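You operate a simulated robot arm through the tools that you are given. There is no shell and no other tool. Be economical: measure what you need, move in short steps, check, and stop when the job is done.

Carry out the task below with a simulated robot arm. There is one attempt and no reset: what you move stays moved.

Task
Take the tag off and refill the heater until the test tap runs water.
Fine: tag on the stand's peg; jug under the tap; cold water open, tap shut. Set down upright: jug.

It is judged by the outcome, as a careful person would: the job done as asked, and still so three seconds after it is handed in. It fails if anything else is knocked over, pushed out of place, dropped, spilled or broken.

Robot
A 6-joint arm with a two-finger parallel gripper, fixed in place. Base frame: the origin is at the foot of the arm, x ahead of it, y to its left, z up. Lengths are in cm, angles in degrees, forces in N, time in s.
With the tool pointing down near the work surface it reaches from about 20 to 66 cm from the base axis. Its first joint turns from -66.0 to 66.0 degrees. Payload 2.9 kg.
The TCP is the grasp point between the finger pads, 3 cm short of the fingertips. In the tool frame z runs along the fingers and y along their closing line. The gripper opens to 11 cm. The fingers are 2 cm wide and 1 cm thick; the gripper's body (4.8 by 11.2 cm) begins 5.5 cm behind the TCP.
Orientation is that of the tool frame in the base frame, as [roll, pitch, yaw] about the fixed x, y, z axes, in that order (R = Rz(yaw) Ry(pitch) Rx(roll)). With the fingers straight down and closing along the base's y, the tool's x points along the base's -x, its y along +y and its z along -z.

Tools
- The arm moves only by the tool servo_tool. Its argument "deltas" is a list of rows, each a list of 6 numbers: the shift along the tool's x, y, z in cm, then the turn, a rotation vector about the tool's x, y, z in degrees. In form: [[tx, ty, tz, wx, wy, wz], ...]. A call has 1 to 20 rows; each row shifts and turns the commanded pose from where the row before left it, along the tool's axes as they then stand. "fingers" is the opening, from 0 (shut) to 1 (fully open), set as the call begins (left out, the last holds). Rows are played at 5 a second. More than 5 cm and 8.6 degrees between two rows, or a gripper value outside its range, and nothing of the call is played. Where a pose cannot be reached the arm comes as near as it can. A force on the tool above 90 N (or 10 N above the force at the start of the call, whichever is more), or a blocked arm, ends the call early, and 0.2 s more pass. The fingers move at their own pace (about 10.8 cm/s each) and stop on an object; they squeeze with about 21 N. The grip force told is the motor's: it shows also when the fingers shut on nothing. Time passes only in rows, and 0.2 s behind the last, so rows that do not move let the fingers close. The reply holds the time, the measured pose of the TCP, the force on the tool along the base axes, the opening and the grip force, in the units named above and with some noise, with the torque about the TCP (base axes, N m) and any sound that the robot's microphone picked up.
- Cameras (640 x 400 px; columns grow to the right, rows downward): "scene" is fixed at [8.62, 44.36, 138.55]; the picture's right is [-0.65, -0.76, 0.00], its down [-0.43, 0.37, -0.82] and it looks along [0.62, -0.53, -0.57] (base axes); focal length 228 px, centre (320, 200). "wrist" rides on the gripper at [7.2, 1.7, -10.3] in the tool frame; the picture's right is [-0.23, 0.97, 0.00], its down [-0.76, -0.18, -0.62] and it looks along [-0.61, -0.14, 0.78] (tool axes); focal length 222 px, centre (320, 200). There is no depth. A picture from a camera that has moved, and an enlarged one, comes with that camera's place and axes in the base frame and with its lens.
- capture(camera): a new picture of that camera. It takes no simulated time.
- inspect(camera, box): a new picture of the part [left, top, right, bottom] of that camera's present view, enlarged. It takes no simulated time.
- sign_off(): hands the job in; it is judged then, once.

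Go step by step. Nothing tells you positions but the pictures and the camera data: compare them with the known pose of the tool, close in by small moves and look again before you grip or let go. The budget is 120 turns and 64 pictures, counting those below and the enlarged ones. Unless the task says otherwise, let go and move clear before handing in, and close with one line.

The tools are called after "Request:" as a command line: name --pt "numbers of a row" for each row, then --argument value for the rest, lists and objects as JSON in quotes. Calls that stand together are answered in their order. servo_tool: Moves the arm, as the interface text tells. Its arguments: {"type":"object","properties":{"deltas":{"type":"array"},"fingers":{"type":"number"}},"required":["deltas"]} The other tools are called the same way: capture (camera) takes a picture; inspect (camera, box) takes an enlarged picture of a part of a camera's view; sign_off () hands the job in.

At the start:

```text
time: 0.0
tcp_pos: [38.58, -2.89, 127.4]
orientation: [180.0, 0.0, -180.0]
wrist_force: [-0.4, 0.3, 0.4]
ft_torque: [0.0, 0.01, 0.0]
opening: 10.98
grasp_force: 0.0
```

scene: 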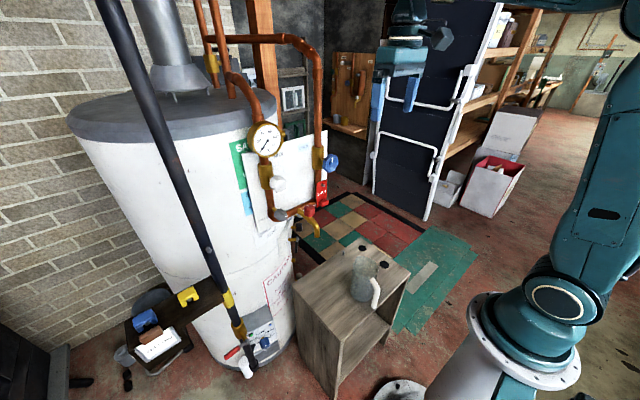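
wrist: 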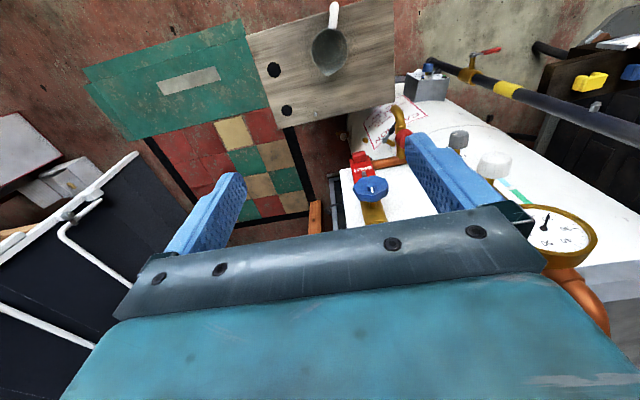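

I see a water heater with pipes, a gauge, a blue valve with a red tag, a brass tap, and a stand with a jug. I'll enlarge the key areas first.

Request:
inspect --camera "scene" --box '[230, 100, 350, 250]'

Request:
inspect --camera "wrist" --box '[230, 0, 450, 240]'

Request:
inspect --camera "scene" --box '[280, 200, 430, 400]'

```text
2.67 times, centred on (290, 175) of scene
camera zoom: at [8.62, 44.36, 138.55], right [-0.65, -0.76, 0.0], down [-0.43, 0.37, -0.82], along [0.62, -0.53, -0.57], focal length 609 px, centre (400, 267)
```

zoom: 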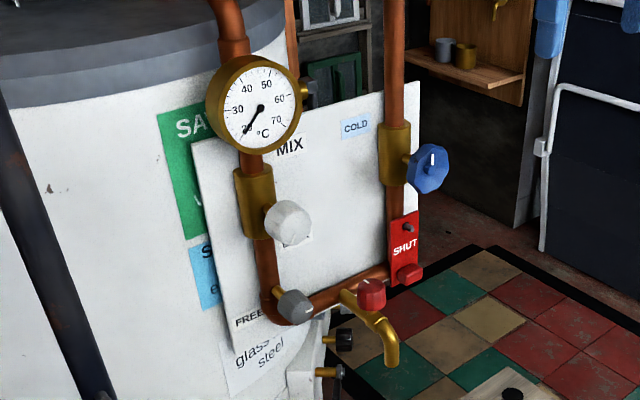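

```text
1.67 times, centred on (340, 120) of wrist
camera zoom: at [31.36, -1.03, 137.63], right [0.23, 0.97, 0.0], down [0.76, -0.18, 0.62], along [0.61, -0.14, -0.78], focal length 370 px, centre (287, 333)
```

zoom: 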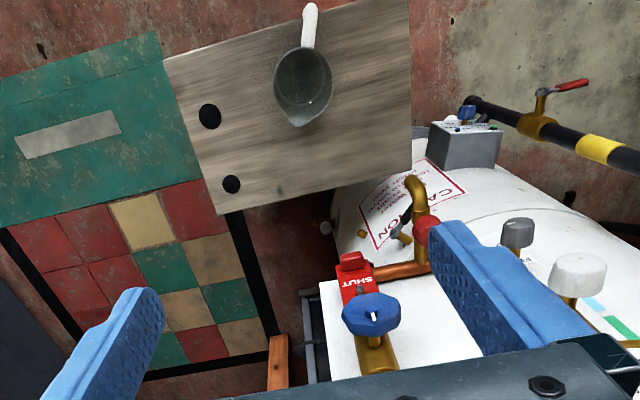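

```text
2.00 times, centred on (355, 300) of scene
camera zoom: at [8.62, 44.36, 138.55], right [-0.65, -0.76, 0.0], down [-0.43, 0.37, -0.82], along [0.62, -0.53, -0.57], focal length 457 px, centre (250, 0)
```

zoom: 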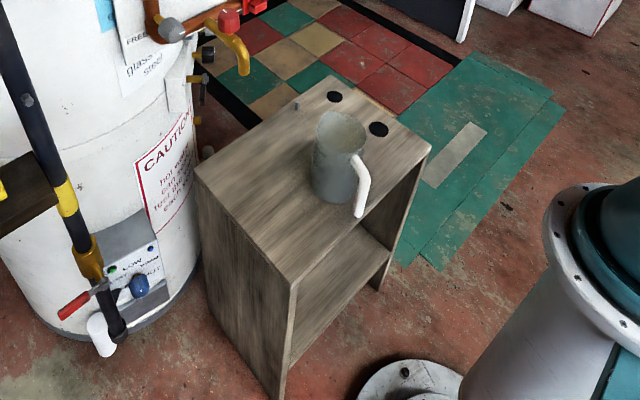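

I'll look closer at the tag, the taps, and the stand top.

Request:
inspect --camera "scene" --box '[295, 140, 345, 215]'

Request:
inspect --camera "wrist" --box '[320, 90, 430, 220]'

Request:
inspect --camera "scene" --box '[275, 190, 345, 260]'

```text
5.33 times, centred on (320, 178) of scene
camera zoom: at [8.62, 44.36, 138.55], right [-0.65, -0.76, 0.0], down [-0.43, 0.37, -0.82], along [0.62, -0.53, -0.57], focal length 1218 px, centre (320, 320)
```

zoom: 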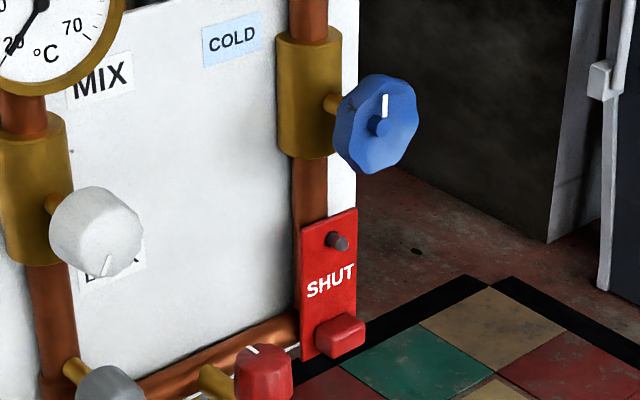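

```text
3.08 times, centred on (375, 155) of wrist
camera zoom: at [31.36, -1.03, 137.63], right [0.23, 0.97, 0.0], down [0.76, -0.18, 0.62], along [0.61, -0.14, -0.78], focal length 684 px, centre (151, 338)
```

zoom: 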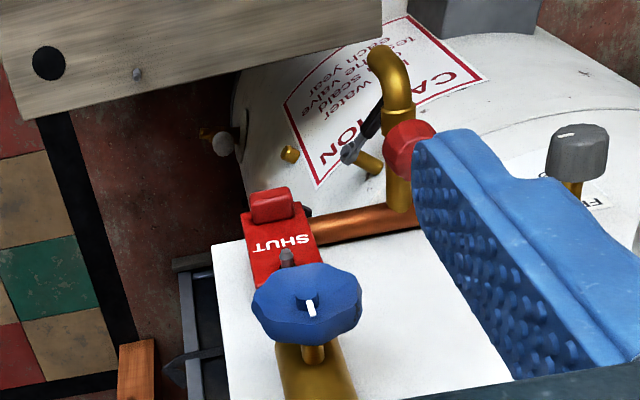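

```text
5.71 times, centred on (310, 225) of scene
camera zoom: at [8.62, 44.36, 138.55], right [-0.65, -0.76, 0.0], down [-0.43, 0.37, -0.82], along [0.62, -0.53, -0.57], focal length 1305 px, centre (377, 57)
```

zoom: 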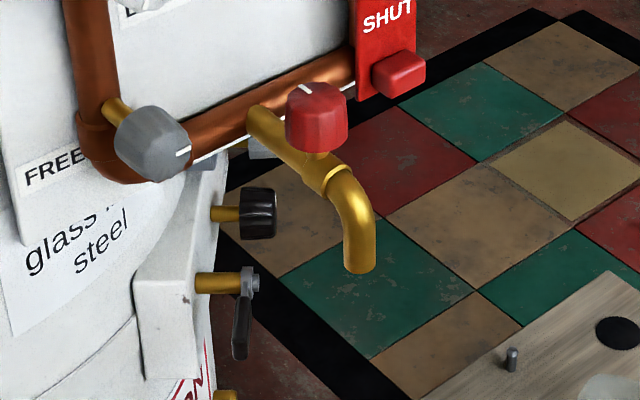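

Triangulating: tag block ≈(56, 2.2, 93.5), hung by its hole on a horizontal peg at z≈100. The stand peg is ≈(53.6, -7.5, 64), the jug ≈(36.6, 0.3), the spout ≈(49, 11.3, 88) and the blue knob ≈(53, 2, 109). I'll turn the tool to point forward first.

Request:
servo_tool --pt "0 0 0 0 -8.2 0" --pt "0 0 0 0 -8.2 0" --pt "0 0 0 0 -8.2 0" --pt "0 0 0 0 -8.2 0" --pt "0 0 0 0 -8.2 0" --pt "0 0 0 0 -8.2 0" --pt "0 0 0 0 -8.2 0" --pt "0 0 0 0 -8.2 0" --pt "0 0 0 0 -8.2 0" --pt "0 0 0 0 -8.2 0" --pt "0 0 0 0 -8 0" --pt "0 0 0 0 0 0" --fingers 0.6

```text
time: 2.6
tcp_pos: [38.53, -2.76, 127.31]
orientation: [-15.4, 89.9, -15.5]
wrist_force: [-0.8, 0.2, 0.9]
ft_torque: [0.0, 0.01, 0.02]
opening: 6.59
grasp_force: 0.0
```

The tool now points forward (tool x down, y left, z ahead). I'm lowering it to tag height, well back from the pipework, and then looking.

Request:
servo_tool --pt "4.5 0.7 0 0 0 0" --pt "4.5 0.7 0 0 0 0" --pt "4.5 0.7 0 0 0 0" --pt "4.5 0.7 0 0 0 0" --pt "4.5 0.7 0 0 0 0" --pt "4.5 0.7 0 0 0 0" --pt "4.5 0.7 0 0 0 0" --pt "2.3 0.1 0 0 0 0" --pt "0 0 0 0 0 0" --pt "0 0 0 0 0 0"

Request:
capture --camera "wrist"

Request:
inspect --camera "scene" --box '[250, 100, 410, 260]'

```text
time: 4.8
tcp_pos: [45.72, 1.82, 97.67]
orientation: [-25.2, 89.8, -25.2]
wrist_force: [-0.7, 0.2, -0.1]
ft_torque: [0.0, 0.02, -0.01]
opening: 6.6
grasp_force: 0.1
out of reach, approached as far as the arm can: row 1, 2, 3, 4, 5, 6
```

```text
55 pictures are left
camera wrist: at [35.29, 3.64, 90.37], right [0.0, 0.97, 0.23], down [-0.62, -0.18, 0.76], along [0.78, -0.14, 0.61], focal length 222 px, centre (320, 200)
```

wrist: 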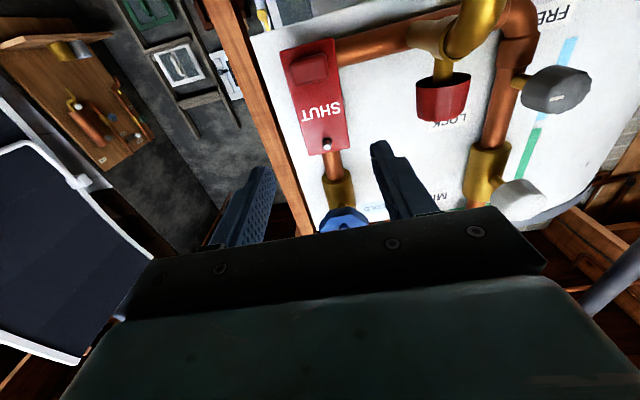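

```text
2.50 times, centred on (330, 180) of scene
camera zoom: at [8.62, 44.36, 138.55], right [-0.65, -0.76, 0.0], down [-0.43, 0.37, -0.82], along [0.62, -0.53, -0.57], focal length 571 px, centre (295, 250)
```

zoom: 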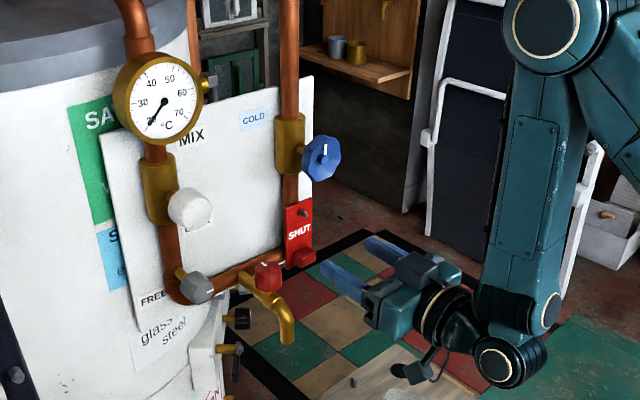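

The tag block checks out at ≈(55, 2.2, 93). I'm lining up at its height, then moving closer.

Request:
servo_tool --pt "2.4 0.2 0 0 0 0" --pt "2.3 0.2 0 0 0 0" --pt "0 0 0 0 0 0" --pt "0 0 0 0 0 0"

```text
time: 5.8
tcp_pos: [45.89, 2.29, 93.18]
orientation: [-33.4, 90.0, -33.3]
wrist_force: [-0.9, -0.6, 0.8]
ft_torque: [-0.01, 0.02, 0.02]
opening: 6.59
grasp_force: 0.1
```

Request:
servo_tool --pt "0 0 2 0 0 0" --pt "0 0 2 0 0 0" --pt "0 0 1 0 0 0" --pt "0 0 0 0 0 0"

Request:
capture --camera "wrist"

Request:
inspect --camera "scene" --box '[280, 150, 370, 240]'

```text
time: 6.8
tcp_pos: [51.07, 2.22, 92.82]
orientation: [-32.2, 90.0, -32.1]
wrist_force: [-0.3, 0.1, 0.2]
ft_torque: [0.01, 0.03, 0.02]
opening: 6.61
grasp_force: 0.1
```

```text
53 pictures are left
camera wrist: at [40.64, 4.08, 85.58], right [0.0, 0.97, 0.23], down [-0.62, -0.18, 0.76], along [0.78, -0.14, 0.61], focal length 222 px, centre (320, 200)
```

wrist: 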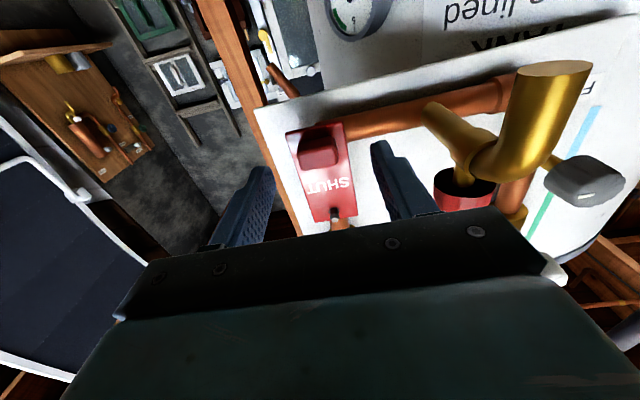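

```text
4.44 times, centred on (325, 195) of scene
camera zoom: at [8.62, 44.36, 138.55], right [-0.65, -0.76, 0.0], down [-0.43, 0.37, -0.82], along [0.62, -0.53, -0.57], focal length 1015 px, centre (298, 222)
```

zoom: 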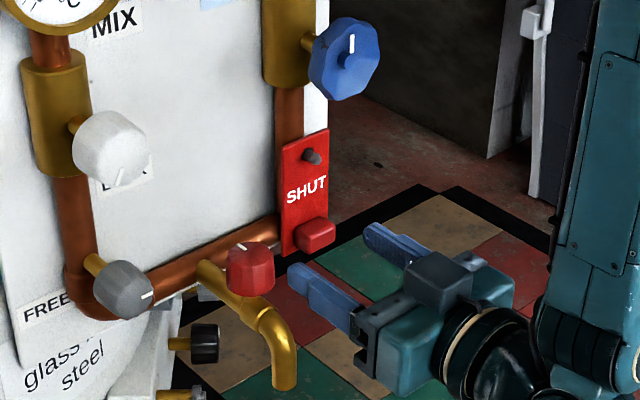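

Fingers straddle the block nicely. I'm moving 2 cm further in and looking again.

Request:
servo_tool --pt "0 0 1 0 0 0" --pt "0 0 1 0 0 0" --pt "0 0 0 0 0 0"

Request:
inspect --camera "wrist" --box '[230, 90, 410, 230]'

Request:
inspect --camera "scene" --box '[290, 160, 350, 220]'

```text
time: 7.6
tcp_pos: [52.96, 2.26, 93.11]
orientation: [-13.7, 89.9, -13.7]
wrist_force: [-0.6, -0.3, 0.1]
ft_torque: [0.05, 0.04, -0.01]
opening: 6.58
grasp_force: 0.0
```

```text
2.86 times, centred on (320, 160) of wrist
camera zoom: at [42.62, 4.15, 85.68], right [0.0, 0.97, 0.23], down [-0.62, -0.18, 0.76], along [0.78, -0.14, 0.61], focal length 635 px, centre (320, 314)
```

zoom: 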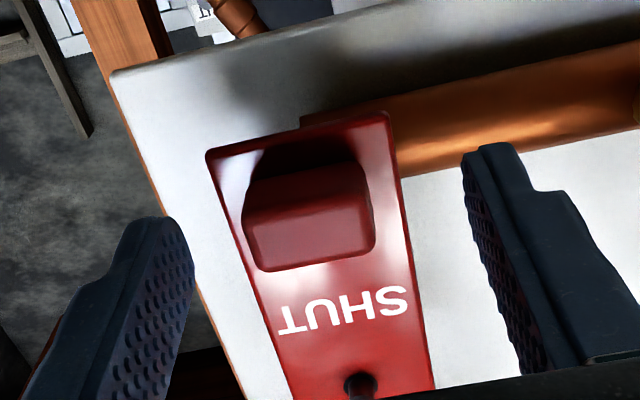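

```text
6.67 times, centred on (320, 190) of scene
camera zoom: at [8.62, 44.36, 138.55], right [-0.65, -0.76, 0.0], down [-0.43, 0.37, -0.82], along [0.62, -0.53, -0.57], focal length 1523 px, centre (320, 267)
```

zoom: 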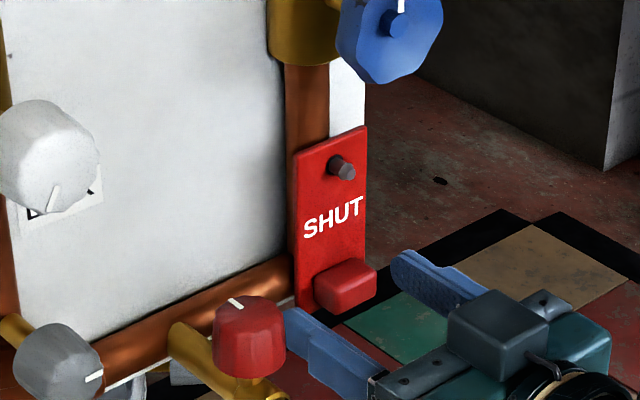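

Block front face is at x≈55.6 with the plate perhaps 2 cm behind. I'm creeping in another 1.2 cm, watching the force.

Request:
servo_tool --pt "0 0 0.5 0 0 0" --pt "0 0 0.4 0 0 0" --pt "0 0 0.3 0 0 0" --pt "0 0 0 0 0 0"

Request:
inspect --camera "wrist" --box '[230, 90, 410, 230]'

```text
time: 8.6
tcp_pos: [54.3, 2.38, 92.99]
orientation: [116.3, 90.0, 116.3]
wrist_force: [0.5, 0.0, -0.2]
ft_torque: [0.0, -0.01, 0.01]
opening: 6.59
grasp_force: 0.1
```

```text
2.86 times, centred on (320, 160) of wrist
camera zoom: at [43.85, 4.16, 85.69], right [0.0, 0.97, 0.23], down [-0.62, -0.18, 0.76], along [0.78, -0.14, 0.61], focal length 635 px, centre (320, 314)
```

zoom: 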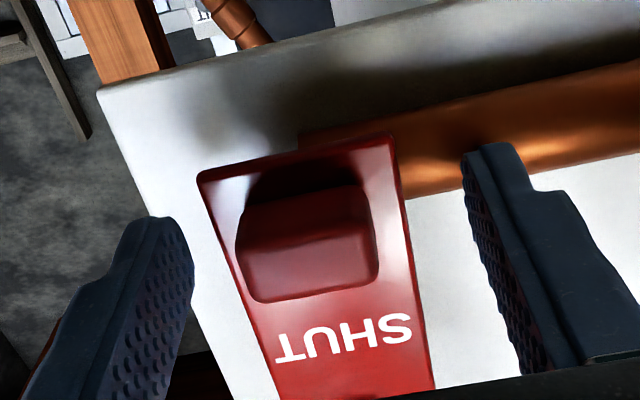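

Now closing the fingers and reading the opening: ~3.2 would be the block, ~4.5 the plate edges.

Request:
servo_tool --pt "0 0 0 0 0 0" --pt "0 0 0 0 0 0" --pt "0 0 0 0 0 0" --fingers 0.1

Request:
inspect --camera "wrist" --box '[230, 90, 410, 230]'

Request:
inspect --camera "scene" --box '[290, 160, 350, 220]'

```text
time: 9.4
tcp_pos: [54.21, 2.11, 93.05]
orientation: [-94.5, 90.0, -94.7]
wrist_force: [1.7, -24.2, -4.8]
ft_torque: [0.6, 0.21, -0.71]
opening: 4.49
grasp_force: 20.7
```

```text
2.86 times, centred on (320, 160) of wrist
camera zoom: at [43.85, 4.01, 85.67], right [0.0, 0.97, 0.23], down [-0.62, -0.18, 0.76], along [0.78, -0.14, 0.61], focal length 635 px, centre (320, 314)
```

zoom: 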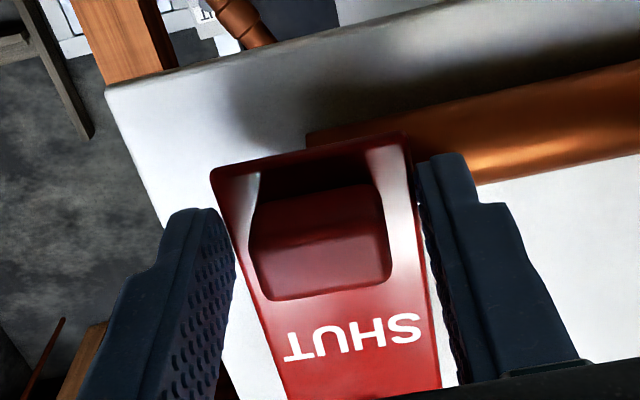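

```text
6.67 times, centred on (320, 190) of scene
camera zoom: at [8.64, 44.3, 138.58], right [-0.65, -0.76, 0.0], down [-0.43, 0.37, -0.82], along [0.62, -0.53, -0.57], focal length 1523 px, centre (320, 267)
```

zoom: 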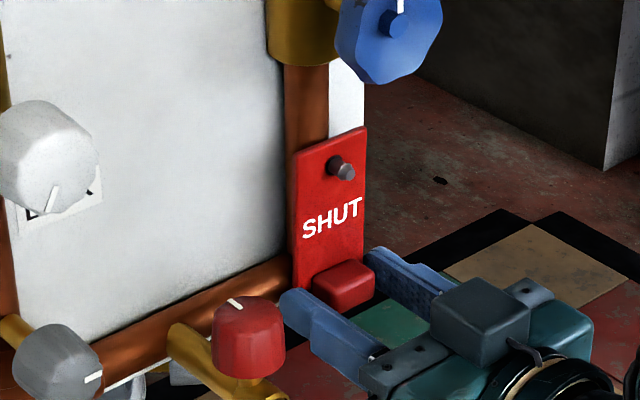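

It caught the plate edges (4.49). I'm opening, backing off 0.6 cm and re-closing on the block only.

Request:
servo_tool --pt "0 0 0 0 0 0" --pt "0 -0.2 -0.4 0 0 0" --pt "0 0 -0.3 0 0 0" --pt "0 0 0 0 0 0" --fingers 0.6

Request:
servo_tool --pt "0 0 0 0 0 0" --pt "0 0 0 0 0 0" --pt "0 0 0 0 0 0" --fingers 0.1

Request:
inspect --camera "wrist" --box '[230, 90, 410, 230]'

```text
time: 10.4
tcp_pos: [53.47, 2.1, 93.02]
orientation: [161.1, 90.0, 161.0]
wrist_force: [-0.1, 0.7, -0.4]
ft_torque: [0.0, 0.03, -0.03]
opening: 6.6
grasp_force: 0.0
```

```text
time: 11.2
tcp_pos: [53.42, 2.01, 93.02]
orientation: [8.0, 90.0, 8.0]
wrist_force: [-1.3, -12.8, -1.1]
ft_torque: [0.25, 0.03, -0.35]
opening: 2.88
grasp_force: 20.9
```

```text
2.86 times, centred on (320, 160) of wrist
camera zoom: at [43.09, 3.93, 85.68], right [0.0, 0.97, 0.23], down [-0.62, -0.18, 0.76], along [0.78, -0.14, 0.61], focal length 635 px, centre (320, 314)
```

zoom: 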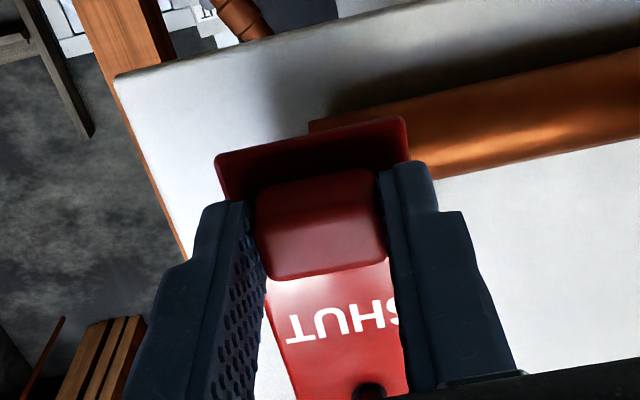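

The block is gripped (2.88 cm). I'm relieving the side load and pulling straight back off the peg.

Request:
servo_tool --pt "0 -0.15 0 0 0 0" --pt "0 0 -0.5 0 0 0" --pt "0 0 -0.5 0 0 0" --pt "0 0 -1 0 0 0" --pt "0 0 -1 0 0 0" --pt "0 0 0 0 0 0"

Request:
inspect --camera "scene" --box '[290, 150, 360, 220]'

```text
time: 12.6
tcp_pos: [50.4, 2.05, 93.01]
orientation: [-163.4, 90.0, -163.3]
wrist_force: [0.1, -0.9, -0.6]
ft_torque: [0.01, -0.03, 0.0]
opening: 2.89
grasp_force: 20.8
```

```text
5.71 times, centred on (325, 185) of scene
camera zoom: at [8.62, 44.36, 138.55], right [-0.65, -0.76, 0.0], down [-0.43, 0.37, -0.82], along [0.62, -0.53, -0.57], focal length 1305 px, centre (291, 286)
```

zoom: 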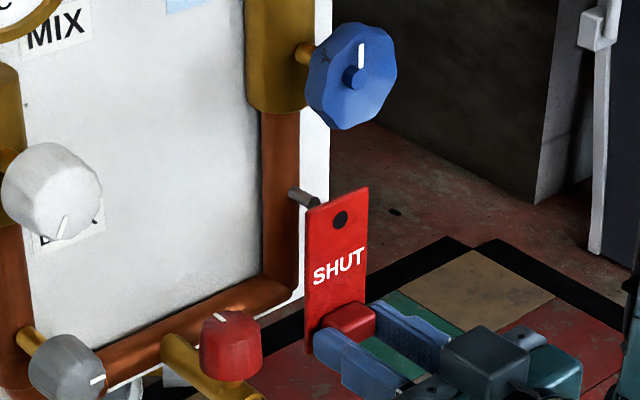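

Tag is off the peg. I'm backing away, moving over to y≈-7.5 and turning the tool down so the plate is level.

Request:
servo_tool --pt "0 0 -3 0 0 0" --pt "0 0 -3 0 0 0" --pt "0 -3.2 0 0 0 0" --pt "0 -3.2 0 0 0 0" --pt "0 -3.1 0 0 0 0" --pt "0 0 0 0 8.2 0" --pt "0 0 0 0 8.2 0" --pt "0 0 0 0 8.2 0" --pt "0 0 0 0 8.2 0" --pt "0 0 0 0 8.2 0" --pt "0 0 0 0 8.2 0" --pt "0 0 0 0 8.2 0" --pt "0 0 0 0 8.2 0" --pt "0 0 0 0 8.2 0" --pt "0 0 0 0 8.2 0" --pt "0 0 0 0 8 0" --pt "0 0 0 0 0 0" --pt "0 0 0 0 0 0"

Request:
capture --camera "wrist"

Request:
inspect --camera "scene" --box '[270, 130, 430, 330]'

```text
time: 14.9
tcp_pos: [37.5, -4.3, 79.03]
orientation: [-179.0, 49.8, -179.3]
wrist_force: [-4.8, -2.7, 29.8]
ft_torque: [0.39, -0.42, 0.02]
opening: 2.9
grasp_force: 20.1
out of reach, approached as far as the arm can: row 8, 9, 10, 11
stopped in row 11: the force on the tool passed its limit at 208 N (the readings are from after the stop); the commanded pose is now the measured one
```

```text
44 pictures are left
camera wrist: at [24.83, -2.48, 80.01], right [0.15, 0.98, 0.16], down [0.02, -0.17, 0.99], along [0.99, -0.14, -0.04], focal length 222 px, centre (320, 200)
```

wrist: 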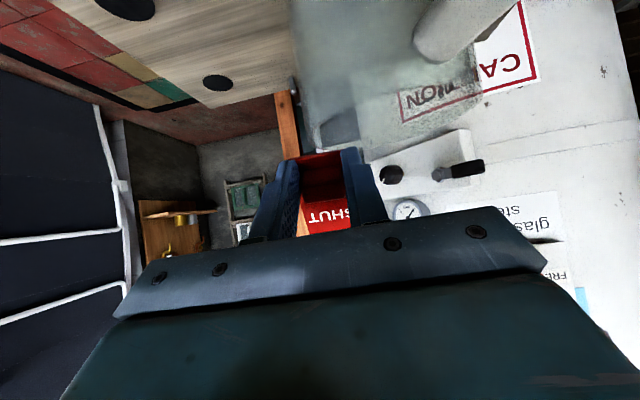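

```text
2.00 times, centred on (350, 230) of scene
camera zoom: at [8.57, 44.36, 138.56], right [-0.65, -0.76, 0.0], down [-0.43, 0.37, -0.82], along [0.62, -0.53, -0.57], focal length 457 px, centre (260, 140)
```

zoom: 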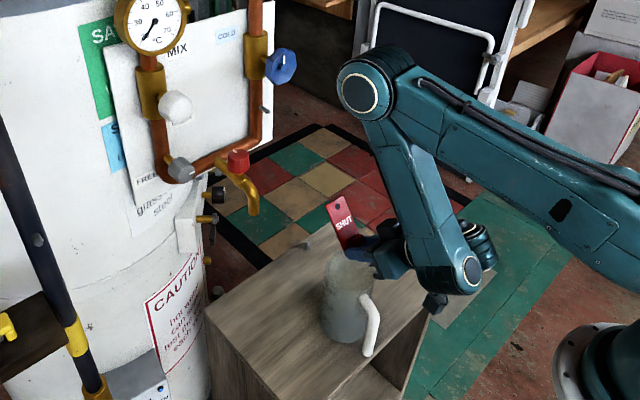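

The reach limit pulled the tool down onto the jug's rim; the jug still looks upright. I'm lifting straight up gently.

Request:
servo_tool --pt "-0.76 0 -0.64 0 0 0" --pt "-0.76 0 -0.64 0 0 0" --pt "-0.76 0 -0.64 0 0 0" --pt "0 0 0 0 0 0"

Request:
inspect --camera "scene" --box '[270, 180, 430, 330]'

```text
time: 15.9
tcp_pos: [37.5, -4.21, 79.14]
orientation: [-179.2, 49.9, -179.4]
wrist_force: [0.4, 0.5, 0.4]
ft_torque: [0.0, -0.02, 0.05]
opening: 2.88
grasp_force: 20.6
out of reach, approached as far as the arm can: row 1, 2, 3
```

```text
2.67 times, centred on (350, 255) of scene
camera zoom: at [8.62, 44.36, 138.55], right [-0.65, -0.76, 0.0], down [-0.43, 0.37, -0.82], along [0.62, -0.53, -0.57], focal length 609 px, centre (240, 53)
```

zoom: 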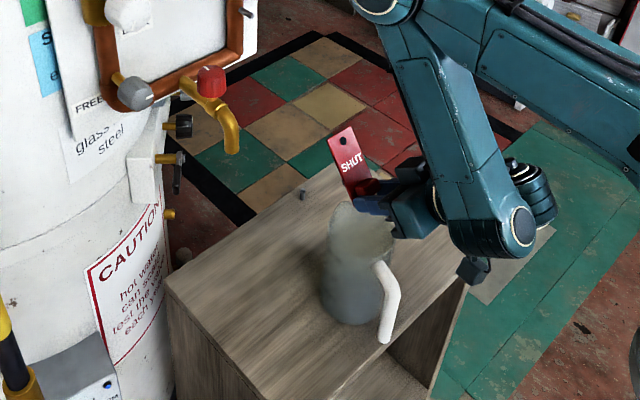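

The arm can't rise straight from here. I'll look closely at how the tag sits relative to the jug rim before choosing a direction.

Request:
inspect --camera "scene" --box '[340, 210, 400, 270]'

Request:
inspect --camera "wrist" --box '[240, 60, 480, 240]'

```text
6.67 times, centred on (370, 240) of scene
camera zoom: at [8.62, 44.36, 138.55], right [-0.65, -0.76, 0.0], down [-0.43, 0.37, -0.82], along [0.62, -0.53, -0.57], focal length 1523 px, centre (-13, -67)
```

zoom: 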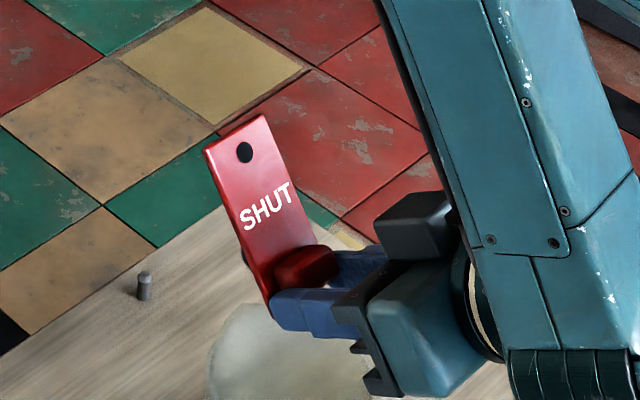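

```text
2.22 times, centred on (360, 150) of wrist
camera zoom: at [24.84, -2.4, 80.2], right [0.15, 0.98, 0.16], down [0.01, -0.17, 0.99], along [0.99, -0.14, -0.04], focal length 494 px, centre (231, 311)
```

zoom: 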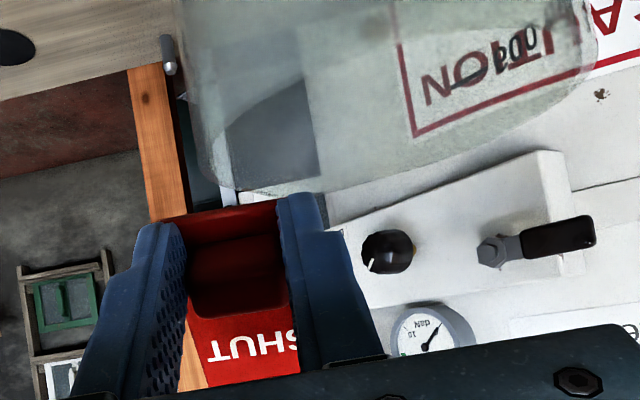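

The finger and tag bottom are just above the jug's far rim. I'll move up-and-forward along the tag's plane.

Request:
servo_tool --pt "-0.8 0 0.1 0 0 0" --pt "-0.8 0 0.1 0 0 0" --pt "-0.8 0 0.1 0 0 0" --pt "0 0 0 0 0 0"

```text
time: 16.9
tcp_pos: [37.5, -4.31, 79.17]
orientation: [-179.1, 49.9, -179.2]
wrist_force: [0.3, 0.3, -0.2]
ft_torque: [-0.03, 0.03, -0.02]
opening: 2.89
grasp_force: 20.7
out of reach, approached as far as the arm can: row 1, 2, 3
```

The tag's straight bottom edge just rests over the rim, so sliding sideways (−y) clears it. I'm doing that in small steps.

Request:
servo_tool --pt "0 -0.6 0 0 0 0" --pt "0 -0.8 0 0 0 0" --pt "0 -0.8 0 0 0 0" --pt "0 0 0 0 0 0"

```text
time: 17.9
tcp_pos: [36.89, -6.35, 79.02]
orientation: [-179.0, 49.9, -179.2]
wrist_force: [0.0, -0.4, 0.2]
ft_torque: [0.02, 0.0, 0.01]
opening: 2.86
grasp_force: 21.3
out of reach, approached as far as the arm can: row 2, 3
```

That worked without contact. I'm continuing sideways and then forward (+x), away from the fold limit.

Request:
servo_tool --pt "-0.64 -1 0.77 0 0 0" --pt "-0.64 -1 0.77 0 0 0" --pt "-0.64 -1 0.77 0 0 0" --pt "-0.64 0 0.77 0 0 0" --pt "-0.64 0 0.77 0 0 0" --pt "-0.64 0 0.77 0 0 0" --pt "0 0 0 0 0 0"

```text
time: 19.5
tcp_pos: [36.91, -6.85, 77.88]
orientation: [-179.0, 49.8, -179.3]
wrist_force: [-0.5, -0.3, -0.8]
ft_torque: [-0.04, 0.01, 0.0]
opening: 2.88
grasp_force: 21.8
out of reach, approached as far as the arm can: row 1, 2, 3, 4, 5, 6
```

Forward isn't reachable at this pitch either; a wrist/elbow limit binds. I'll rotate back toward horizontal while rising, returning toward the pose that was reachable.

Request:
servo_tool --pt "-0.8 0 -0.3 0 -5 0" --pt "-0.8 0 -0.3 0 -5 0" --pt "0 0 0 0 0 0"

```text
time: 20.3
tcp_pos: [37.4, -6.66, 79.63]
orientation: [-178.9, 59.6, -179.1]
wrist_force: [-0.1, -0.3, -0.4]
ft_torque: [0.0, 0.02, -0.02]
opening: 2.89
grasp_force: 21.2
```

That frees it. I'm continuing up and forward at this pitch.

Request:
servo_tool --pt "-1 0 0 0 -4 0" --pt "-1 0 0.3 0 -4 0" --pt "-1 0 0.6 0 0 0" --pt "-1 0 0.8 0 0 0" --pt "-1 0 0.8 0 0 0" --pt "-1 0 0.8 0 0 0" --pt "0 0 0 0 0 0"

Request:
inspect --camera "scene" --box '[290, 60, 610, 300]'

```text
time: 21.9
tcp_pos: [42.73, -6.66, 83.69]
orientation: [-178.5, 67.5, -178.7]
wrist_force: [-0.1, 0.2, 0.8]
ft_torque: [-0.04, 0.03, 0.0]
opening: 2.88
grasp_force: 20.8
```

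```text
1.67 times, centred on (450, 180) of scene
camera zoom: at [8.62, 44.36, 138.55], right [-0.65, -0.76, 0.0], down [-0.43, 0.37, -0.82], along [0.62, -0.53, -0.57], focal length 381 px, centre (103, 233)
```

zoom: 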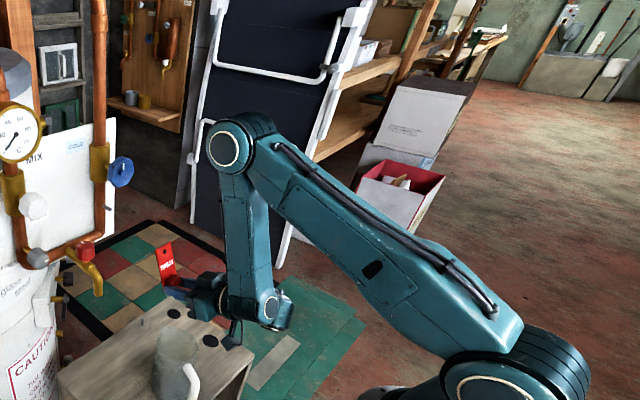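

Clear of everything. The shoulder is near (0, ·, 100), so rotation needs the TCP farther out: I'll go to x≈48, z≈86 and then turn down in stages.

Request:
servo_tool --pt "-1.4 -0.3 1.35 0 0 0" --pt "-1.4 -0.3 1.35 0 0 0" --pt "-1.4 -0.2 1.35 0 0 0" --pt "0 0 0 0 8.2 0" --pt "0 0 0 0 8.2 0" --pt "0 0 0 0 0 0"

```text
time: 23.3
tcp_pos: [38.39, -4.52, 80.71]
orientation: [-178.9, 52.1, -179.2]
wrist_force: [-1.0, 0.2, 0.4]
ft_torque: [0.03, -0.01, 0.0]
opening: 2.88
grasp_force: 21.2
out of reach, approached as far as the arm can: row 3, 4, 5
```

The boundary behaves like a wrist limit in this arm configuration; tilting down here isn't possible. The turn worked at z≈127, so I'll go back horizontal, rise there, turn down, and descend with the tool down.

Request:
servo_tool --pt "-0.8 0 -0.3 0 -6 0" --pt "-0.8 0 0 0 -6 0" --pt "-1 0 0.3 0 -6 0" --pt "-1 0 0.6 0 -6 0" --pt "-1 0 1 0 -6 0" --pt "-1 0 1 0 -6 0" --pt "-1 0 1 0 -2 0" --pt "0 0 0 0 0 0"

```text
time: 25.1
tcp_pos: [44.84, -4.45, 86.19]
orientation: [-143.8, 89.0, -144.0]
wrist_force: [-0.7, -0.3, 0.1]
ft_torque: [0.01, 0.02, 0.04]
opening: 2.91
grasp_force: 21.2
out of reach, approached as far as the arm can: row 6
```

Horizontal again. Now rising straight up at x≈45.

Request:
servo_tool --pt "-3 0 0.3 0 0 0" --pt "-3 0 0.3 0 0 0" --pt "-3 0 0 0 0 0" --pt "-3 0 0 0 0 0" --pt "-3 0 0 0 0 0" --pt "-3 0 0 0 0 0" --pt "-3 0 0 0 0 0" --pt "0 0 0 0 0 0"

```text
time: 26.9
tcp_pos: [45.71, -4.46, 107.29]
orientation: [-145.8, 89.0, -145.7]
wrist_force: [0.7, -0.4, 0.0]
ft_torque: [0.01, -0.01, 0.01]
opening: 2.88
grasp_force: 21.5
out of reach, approached as far as the arm can: row 7
```

Request:
servo_tool --pt "-3 0 0 0 0 0" --pt "-3 0 0 0 0 0" --pt "-3 0 0 0 0 0" --pt "-3 0 0 0 0 0" --pt "-3 0 0 0 0 0" --pt "-3 0 0 0 0 0" --pt "-2 0 0 0 0 0" --pt "0 0 0 0 0 0"

Request:
capture --camera "scene"

```text
time: 28.7
tcp_pos: [46.0, -4.54, 108.95]
orientation: [-134.6, 89.3, -134.7]
wrist_force: [-0.1, 0.8, 0.2]
ft_torque: [-0.03, 0.0, 0.01]
opening: 2.89
grasp_force: 20.9
out of reach, approached as far as the arm can: row 1, 2, 3, 4, 5, 6, 7
```

```text
38 pictures are left
```

scene: 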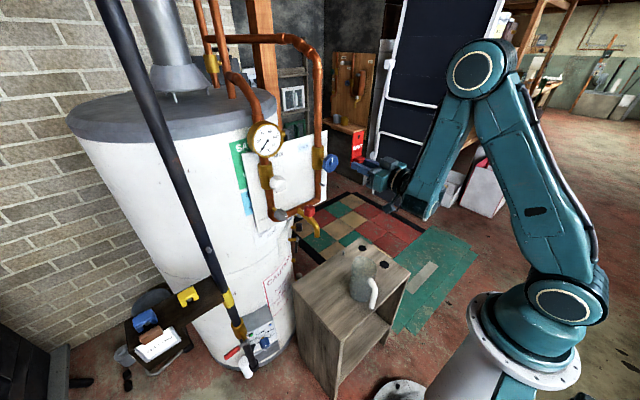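

Rising is blocked at x≈46, z≈109, so I'll try the reverse of the way it came, moving back (−x) and up, in clear space.

Request:
servo_tool --pt "0 0 -2 0 0 0" --pt "0 0 -2 0 0 0" --pt "-2 0 -2 0 0 0" --pt "-2 0.5 -1.5 0 0 0" --pt "-3 0.5 0 0 0 0" --pt "-3 0.5 0 0 0 0" --pt "-4 0 0 0 0 0" --pt "-4 0 0 0 0 0" --pt "0 0 0 0 0 0"

```text
time: 30.7
tcp_pos: [46.09, -3.75, 108.91]
orientation: [-133.7, 89.2, -133.7]
wrist_force: [-0.6, -0.5, -0.5]
ft_torque: [0.0, 0.01, 0.0]
opening: 2.88
grasp_force: 20.7
out of reach, approached as far as the arm can: row 1, 2, 3, 4, 5, 6, 7, 8
```

Still held. I'll test small moves here to find which motion frees the arm: a small downward tilt with nothing nearby.

Request:
servo_tool --pt "0 0 0 0 5 0" --pt "0 0 0 0 5 0" --pt "0 0 0 0 0 0"

```text
time: 31.5
tcp_pos: [46.04, -3.02, 101.6]
orientation: [-176.5, 80.1, -176.6]
wrist_force: [-1.0, -0.2, 0.0]
ft_torque: [0.01, 0.04, 0.01]
opening: 2.87
grasp_force: 20.9
out of reach, approached as far as the arm can: row 1, 2
```

The data fit a wrist bend limit: this branch needs at least ~90° between forearm and hand. I'll go back to the upper edge and try one large up-and-tilt step in open air, which should let the arm take the other wrist branch.

Request:
servo_tool --pt "-3 0 0 0 -5 0" --pt "-3 0 0 0 -5 0" --pt "0 0 0 0 0 0" --pt "-4.9 0 -0.5 0 8.5 0" --pt "-4.9 0 0 0 8.5 0" --pt "0 0 0 0 0 0"

Request:
inspect --camera "scene" --box '[340, 20, 640, 320]'

```text
time: 32.9
tcp_pos: [45.95, -2.45, 101.07]
orientation: [-176.9, 79.2, -177.0]
wrist_force: [-0.5, -0.6, -0.6]
ft_torque: [0.02, -0.04, 0.0]
opening: 2.89
grasp_force: 20.5
out of reach, approached as far as the arm can: row 4, 5
```

```text
1.33 times, centred on (490, 170) of scene
camera zoom: at [8.62, 44.36, 138.55], right [-0.65, -0.76, 0.0], down [-0.43, 0.37, -0.82], along [0.62, -0.53, -0.57], focal length 305 px, centre (93, 240)
```

zoom: 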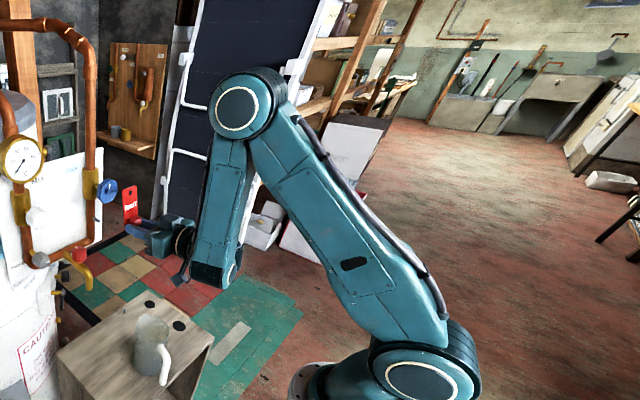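

I'll look closely at the wrist joint to understand how it is bent.

Request:
inspect --camera "scene" --box '[390, 130, 470, 240]'

```text
3.64 times, centred on (430, 185) of scene
camera zoom: at [8.62, 44.36, 138.55], right [-0.65, -0.76, 0.0], down [-0.43, 0.37, -0.82], along [0.62, -0.53, -0.57], focal length 831 px, centre (-80, 254)
```

zoom: 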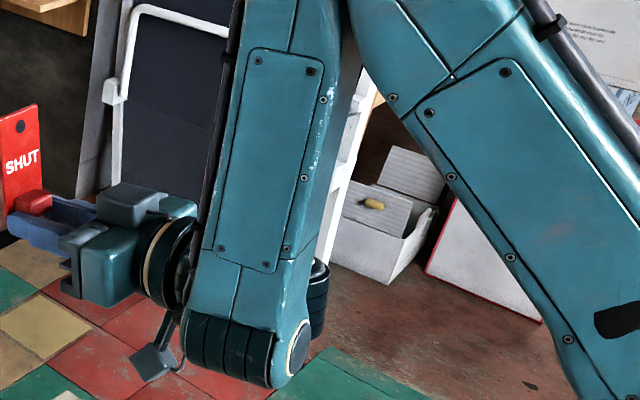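

The stuck poses always drift toward +y, suggesting forearm/hand roll limits tied to the hand's yaw. I'll yaw the hand ~16° to the right in free air and test the tilt again.

Request:
servo_tool --pt "0 0 -1 8 0 0" --pt "0 0 0 8 0 0" --pt "0 0 0 0 0 0" --pt "0 0 0 0 8 0" --pt "0 0 0 0 8 0" --pt "0 0 0 0 0 0"

```text
time: 34.3
tcp_pos: [45.91, -2.22, 101.41]
orientation: [-172.2, 63.7, 171.2]
wrist_force: [-0.1, -0.4, -0.3]
ft_torque: [-0.01, -0.01, 0.0]
opening: 2.9
grasp_force: 21.3
out of reach, approached as far as the arm can: row 1
```

That freed it. I'm moving a bit to −y, then continuing to tilt down.

Request:
servo_tool --pt "0 -2 0 4 0 0" --pt "0 -2 0 4 0 0" --pt "0 0 0 0 8 0" --pt "0 0 0 0 8 0" --pt "0 0 0 0 8 0" --pt "0 0 0 0 8 0" --pt "0 0 0 0 0 0"

```text
time: 35.9
tcp_pos: [44.7, -5.84, 101.79]
orientation: [-171.8, 32.3, 161.4]
wrist_force: [-0.2, -0.2, -1.2]
ft_torque: [0.03, 0.01, -0.04]
opening: 2.88
grasp_force: 21.4
```

Now finishing the tilt to exactly vertical.

Request:
servo_tool --pt "0 0 0 -1.83 8.1 0" --pt "0 0 0 -1.83 8.1 0" --pt "0 0 0 -1.83 8.1 0" --pt "0 0 0 -1.83 8.1 0" --pt "0 0 0 0 0 0"

Request:
capture --camera "wrist"

```text
time: 37.1
tcp_pos: [44.75, -5.98, 101.8]
orientation: [-179.9, 0.0, 159.0]
wrist_force: [-0.1, -0.8, -0.3]
ft_torque: [0.0, 0.0, -0.01]
opening: 2.89
grasp_force: 20.6
```

```text
35 pictures are left
camera wrist: at [38.49, -1.66, 112.01], right [0.56, 0.83, 0.0], down [0.65, -0.44, 0.62], along [0.52, -0.35, -0.78], focal length 222 px, centre (320, 200)
```

wrist: 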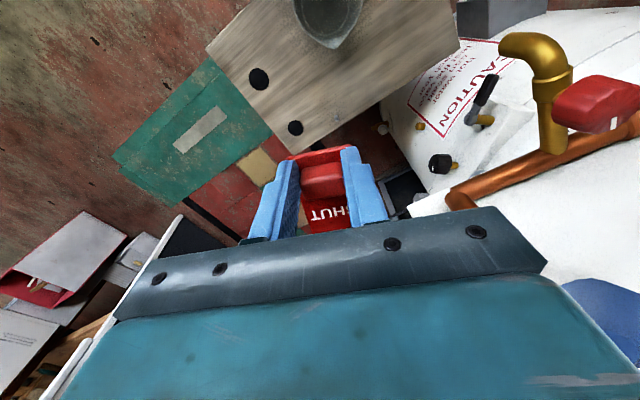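

Vertical now. I'm yawing back to straight and moving above the stand's peg.

Request:
servo_tool --pt "0 0 0 0 0 -7" --pt "0 0 0 0 0 -7" --pt "0 0 0 0 0 -7" --pt "0 0 4 0 0 0" --pt "0 0 4 0 0 0" --pt "-0.9 -0.8 4 0 0 0" --pt "-0.9 -0.8 4 0 0 0" --pt "0 0 4 0 0 0" --pt "0 0 4 0 0 0" --pt "0 0 0 0 0 0"

Request:
capture --camera "wrist"

Request:
inspect --camera "scene" --box '[290, 190, 390, 290]'

```text
time: 39.3
tcp_pos: [46.35, -7.66, 77.95]
orientation: [-180.0, 0.2, 180.0]
wrist_force: [-0.4, -0.7, 0.3]
ft_torque: [0.02, 0.01, 0.0]
opening: 2.87
grasp_force: 20.9
```

```text
34 pictures are left
camera wrist: at [39.08, -5.82, 88.03], right [0.23, 0.97, 0.0], down [0.76, -0.18, 0.62], along [0.61, -0.14, -0.78], focal length 222 px, centre (320, 200)
```

wrist: 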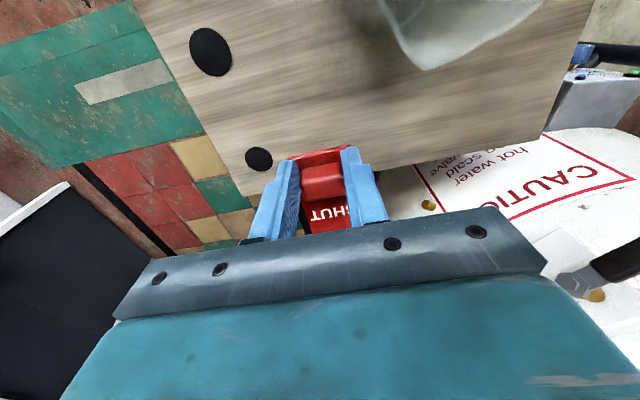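

```text
4.00 times, centred on (340, 240) of scene
camera zoom: at [8.62, 44.36, 138.55], right [-0.65, -0.76, 0.0], down [-0.43, 0.37, -0.82], along [0.62, -0.53, -0.57], focal length 914 px, centre (240, 40)
```

zoom: 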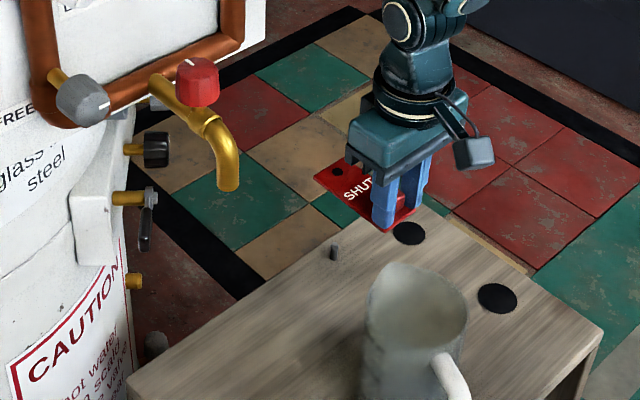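

The hole now computes to ≈(54.0, -7.5) and the peg to ≈(53.5, -7.3). I'm lowering to just above the peg and shifting −0.4 in x before comparing again.

Request:
servo_tool --pt "0.2 0 2 0 0 0" --pt "0.2 0 2 0 0 0" --pt "0 0 2 0 0 0" --pt "0 0 1.5 0 0 0" --pt "0 0 0 0 0 0"

Request:
inspect --camera "scene" --box '[310, 210, 370, 270]'

```text
time: 40.5
tcp_pos: [46.07, -7.66, 70.37]
orientation: [-180.0, 0.0, -180.0]
wrist_force: [-0.2, 0.2, -1.0]
ft_torque: [0.01, -0.01, -0.04]
opening: 2.91
grasp_force: 21.1
```

```text
6.67 times, centred on (340, 240) of scene
camera zoom: at [8.62, 44.36, 138.55], right [-0.65, -0.76, 0.0], down [-0.43, 0.37, -0.82], along [0.62, -0.53, -0.57], focal length 1523 px, centre (187, -67)
```

zoom: 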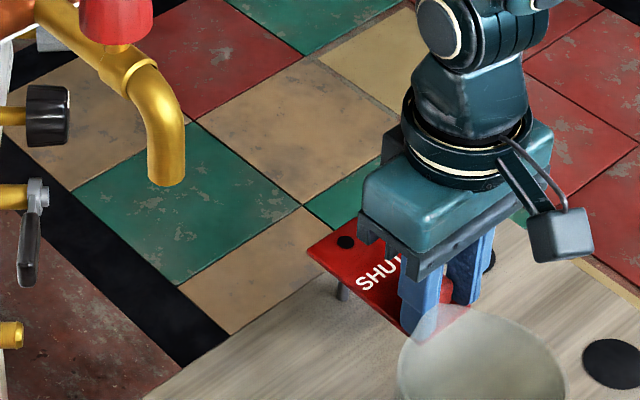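

Hole and peg nearly coincide once projected down; a ~0.2 cm shift back and left remains. I'm lowering 1.5 cm with that shift and rechecking.

Request:
servo_tool --pt "0.1 0.1 0.8 0 0 0" --pt "0.1 0.05 0.7 0 0 0" --pt "0 0 0 0 0 0"

Request:
inspect --camera "scene" --box '[325, 220, 355, 250]'

```text
time: 41.3
tcp_pos: [45.88, -7.59, 68.76]
orientation: [180.0, 0.0, -180.0]
wrist_force: [-0.4, -0.2, -1.1]
ft_torque: [0.02, 0.04, -0.01]
opening: 2.9
grasp_force: 20.3
```

```text
13.33 times, centred on (340, 235) of scene
camera zoom: at [8.62, 44.36, 138.55], right [-0.65, -0.76, 0.0], down [-0.43, 0.37, -0.82], along [0.62, -0.53, -0.57], focal length 3046 px, centre (53, -267)
```

zoom: 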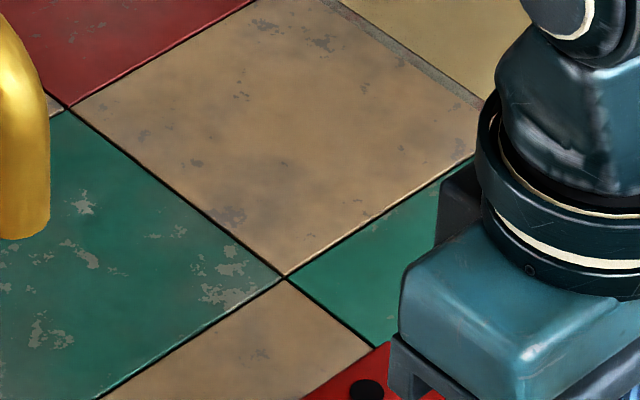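

Request:
inspect --camera "scene" --box '[325, 235, 355, 265]'

```text
13.33 times, centred on (340, 250) of scene
camera zoom: at [8.62, 44.36, 138.55], right [-0.65, -0.76, 0.0], down [-0.43, 0.37, -0.82], along [0.62, -0.53, -0.57], focal length 3046 px, centre (53, -467)
```

zoom: 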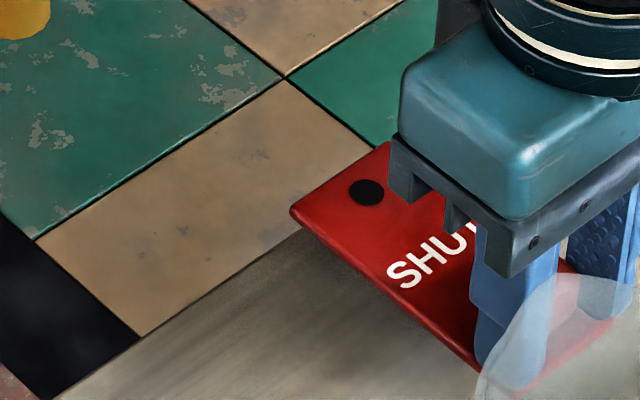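

Projected to peg height, the hole lands within ~1–2 mm of the peg. I'm lowering in small steps, watching the force.

Request:
servo_tool --pt "0.1 0.05 0.4 0 0 0" --pt "0 0 0.3 0 0 0" --pt "0 0 0 0 0 0"

Request:
inspect --camera "scene" --box '[325, 235, 355, 265]'

```text
time: 42.1
tcp_pos: [45.71, -7.45, 68.11]
orientation: [179.9, 0.1, 180.0]
wrist_force: [0.1, 0.1, -0.2]
ft_torque: [0.0, 0.0, 0.0]
opening: 2.91
grasp_force: 20.5
```

```text
13.33 times, centred on (340, 250) of scene
camera zoom: at [8.62, 44.36, 138.55], right [-0.65, -0.76, 0.0], down [-0.43, 0.37, -0.82], along [0.62, -0.53, -0.57], focal length 3046 px, centre (53, -467)
```

zoom: 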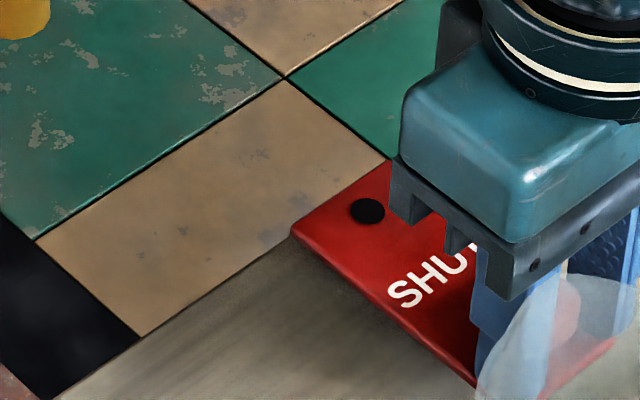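

Request:
servo_tool --pt "0 0 0.3 0 0 0" --pt "0 0 0.3 0 0 0" --pt "0 0 0 0 0 0"

Request:
inspect --camera "scene" --box '[325, 235, 355, 265]'

```text
time: 42.9
tcp_pos: [45.81, -7.49, 67.69]
orientation: [-179.9, 0.1, 179.9]
wrist_force: [-2.0, 0.3, 8.4]
ft_torque: [-0.03, -0.59, -0.03]
opening: 2.88
grasp_force: 21.0
```

```text
13.33 times, centred on (340, 250) of scene
camera zoom: at [8.6, 44.36, 138.55], right [-0.65, -0.76, 0.0], down [-0.43, 0.37, -0.82], along [0.62, -0.53, -0.57], focal length 3046 px, centre (53, -467)
```

zoom: 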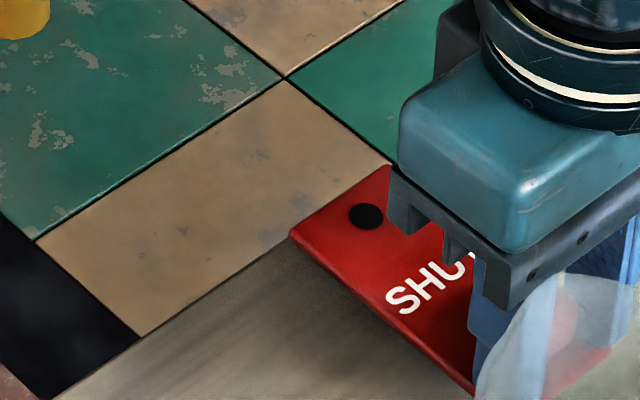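

Contact (8 N) is on the peg top, meaning the peg sits slightly lower than assumed, so the hole should shift ~0.2 forward and 0.15 right. I'm lifting, shifting and retrying.

Request:
servo_tool --pt "0 0 -0.4 0 0 0" --pt "-0.2 -0.15 0 0 0 0" --pt "0 0 0.3 0 0 0" --pt "0 0 0.2 0 0 0" --pt "0 0 0 0 0 0"

```text
time: 44.1
tcp_pos: [46.09, -7.59, 67.44]
orientation: [-179.9, 0.1, 179.8]
wrist_force: [-2.3, -2.0, 8.4]
ft_torque: [-0.04, -0.54, -0.1]
opening: 2.85
grasp_force: 21.0
```

Request:
servo_tool --pt "0.05 -0.1 0.2 0 0 0" --pt "0 0 0.2 0 0 0" --pt "0 0 0 0 0 0"

Request:
inspect --camera "scene" --box '[325, 235, 355, 265]'

```text
time: 44.9
tcp_pos: [46.09, -7.71, 66.91]
orientation: [-179.9, 0.1, -180.0]
wrist_force: [1.3, 1.2, 8.3]
ft_torque: [-0.02, -0.69, 0.07]
opening: 2.87
grasp_force: 21.5
```

```text
13.33 times, centred on (340, 250) of scene
camera zoom: at [8.61, 44.37, 138.55], right [-0.65, -0.76, 0.0], down [-0.43, 0.37, -0.82], along [0.62, -0.53, -0.57], focal length 3046 px, centre (53, -467)
```

zoom: 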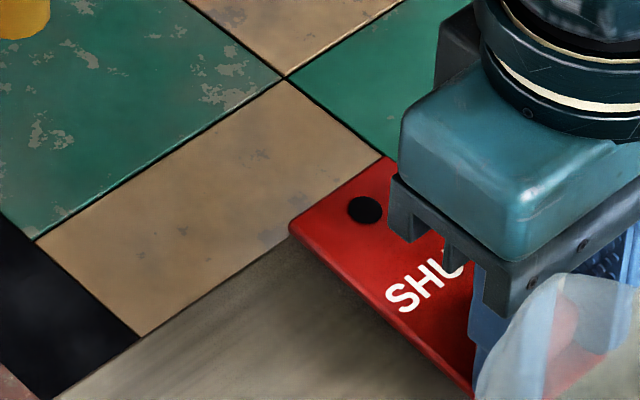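

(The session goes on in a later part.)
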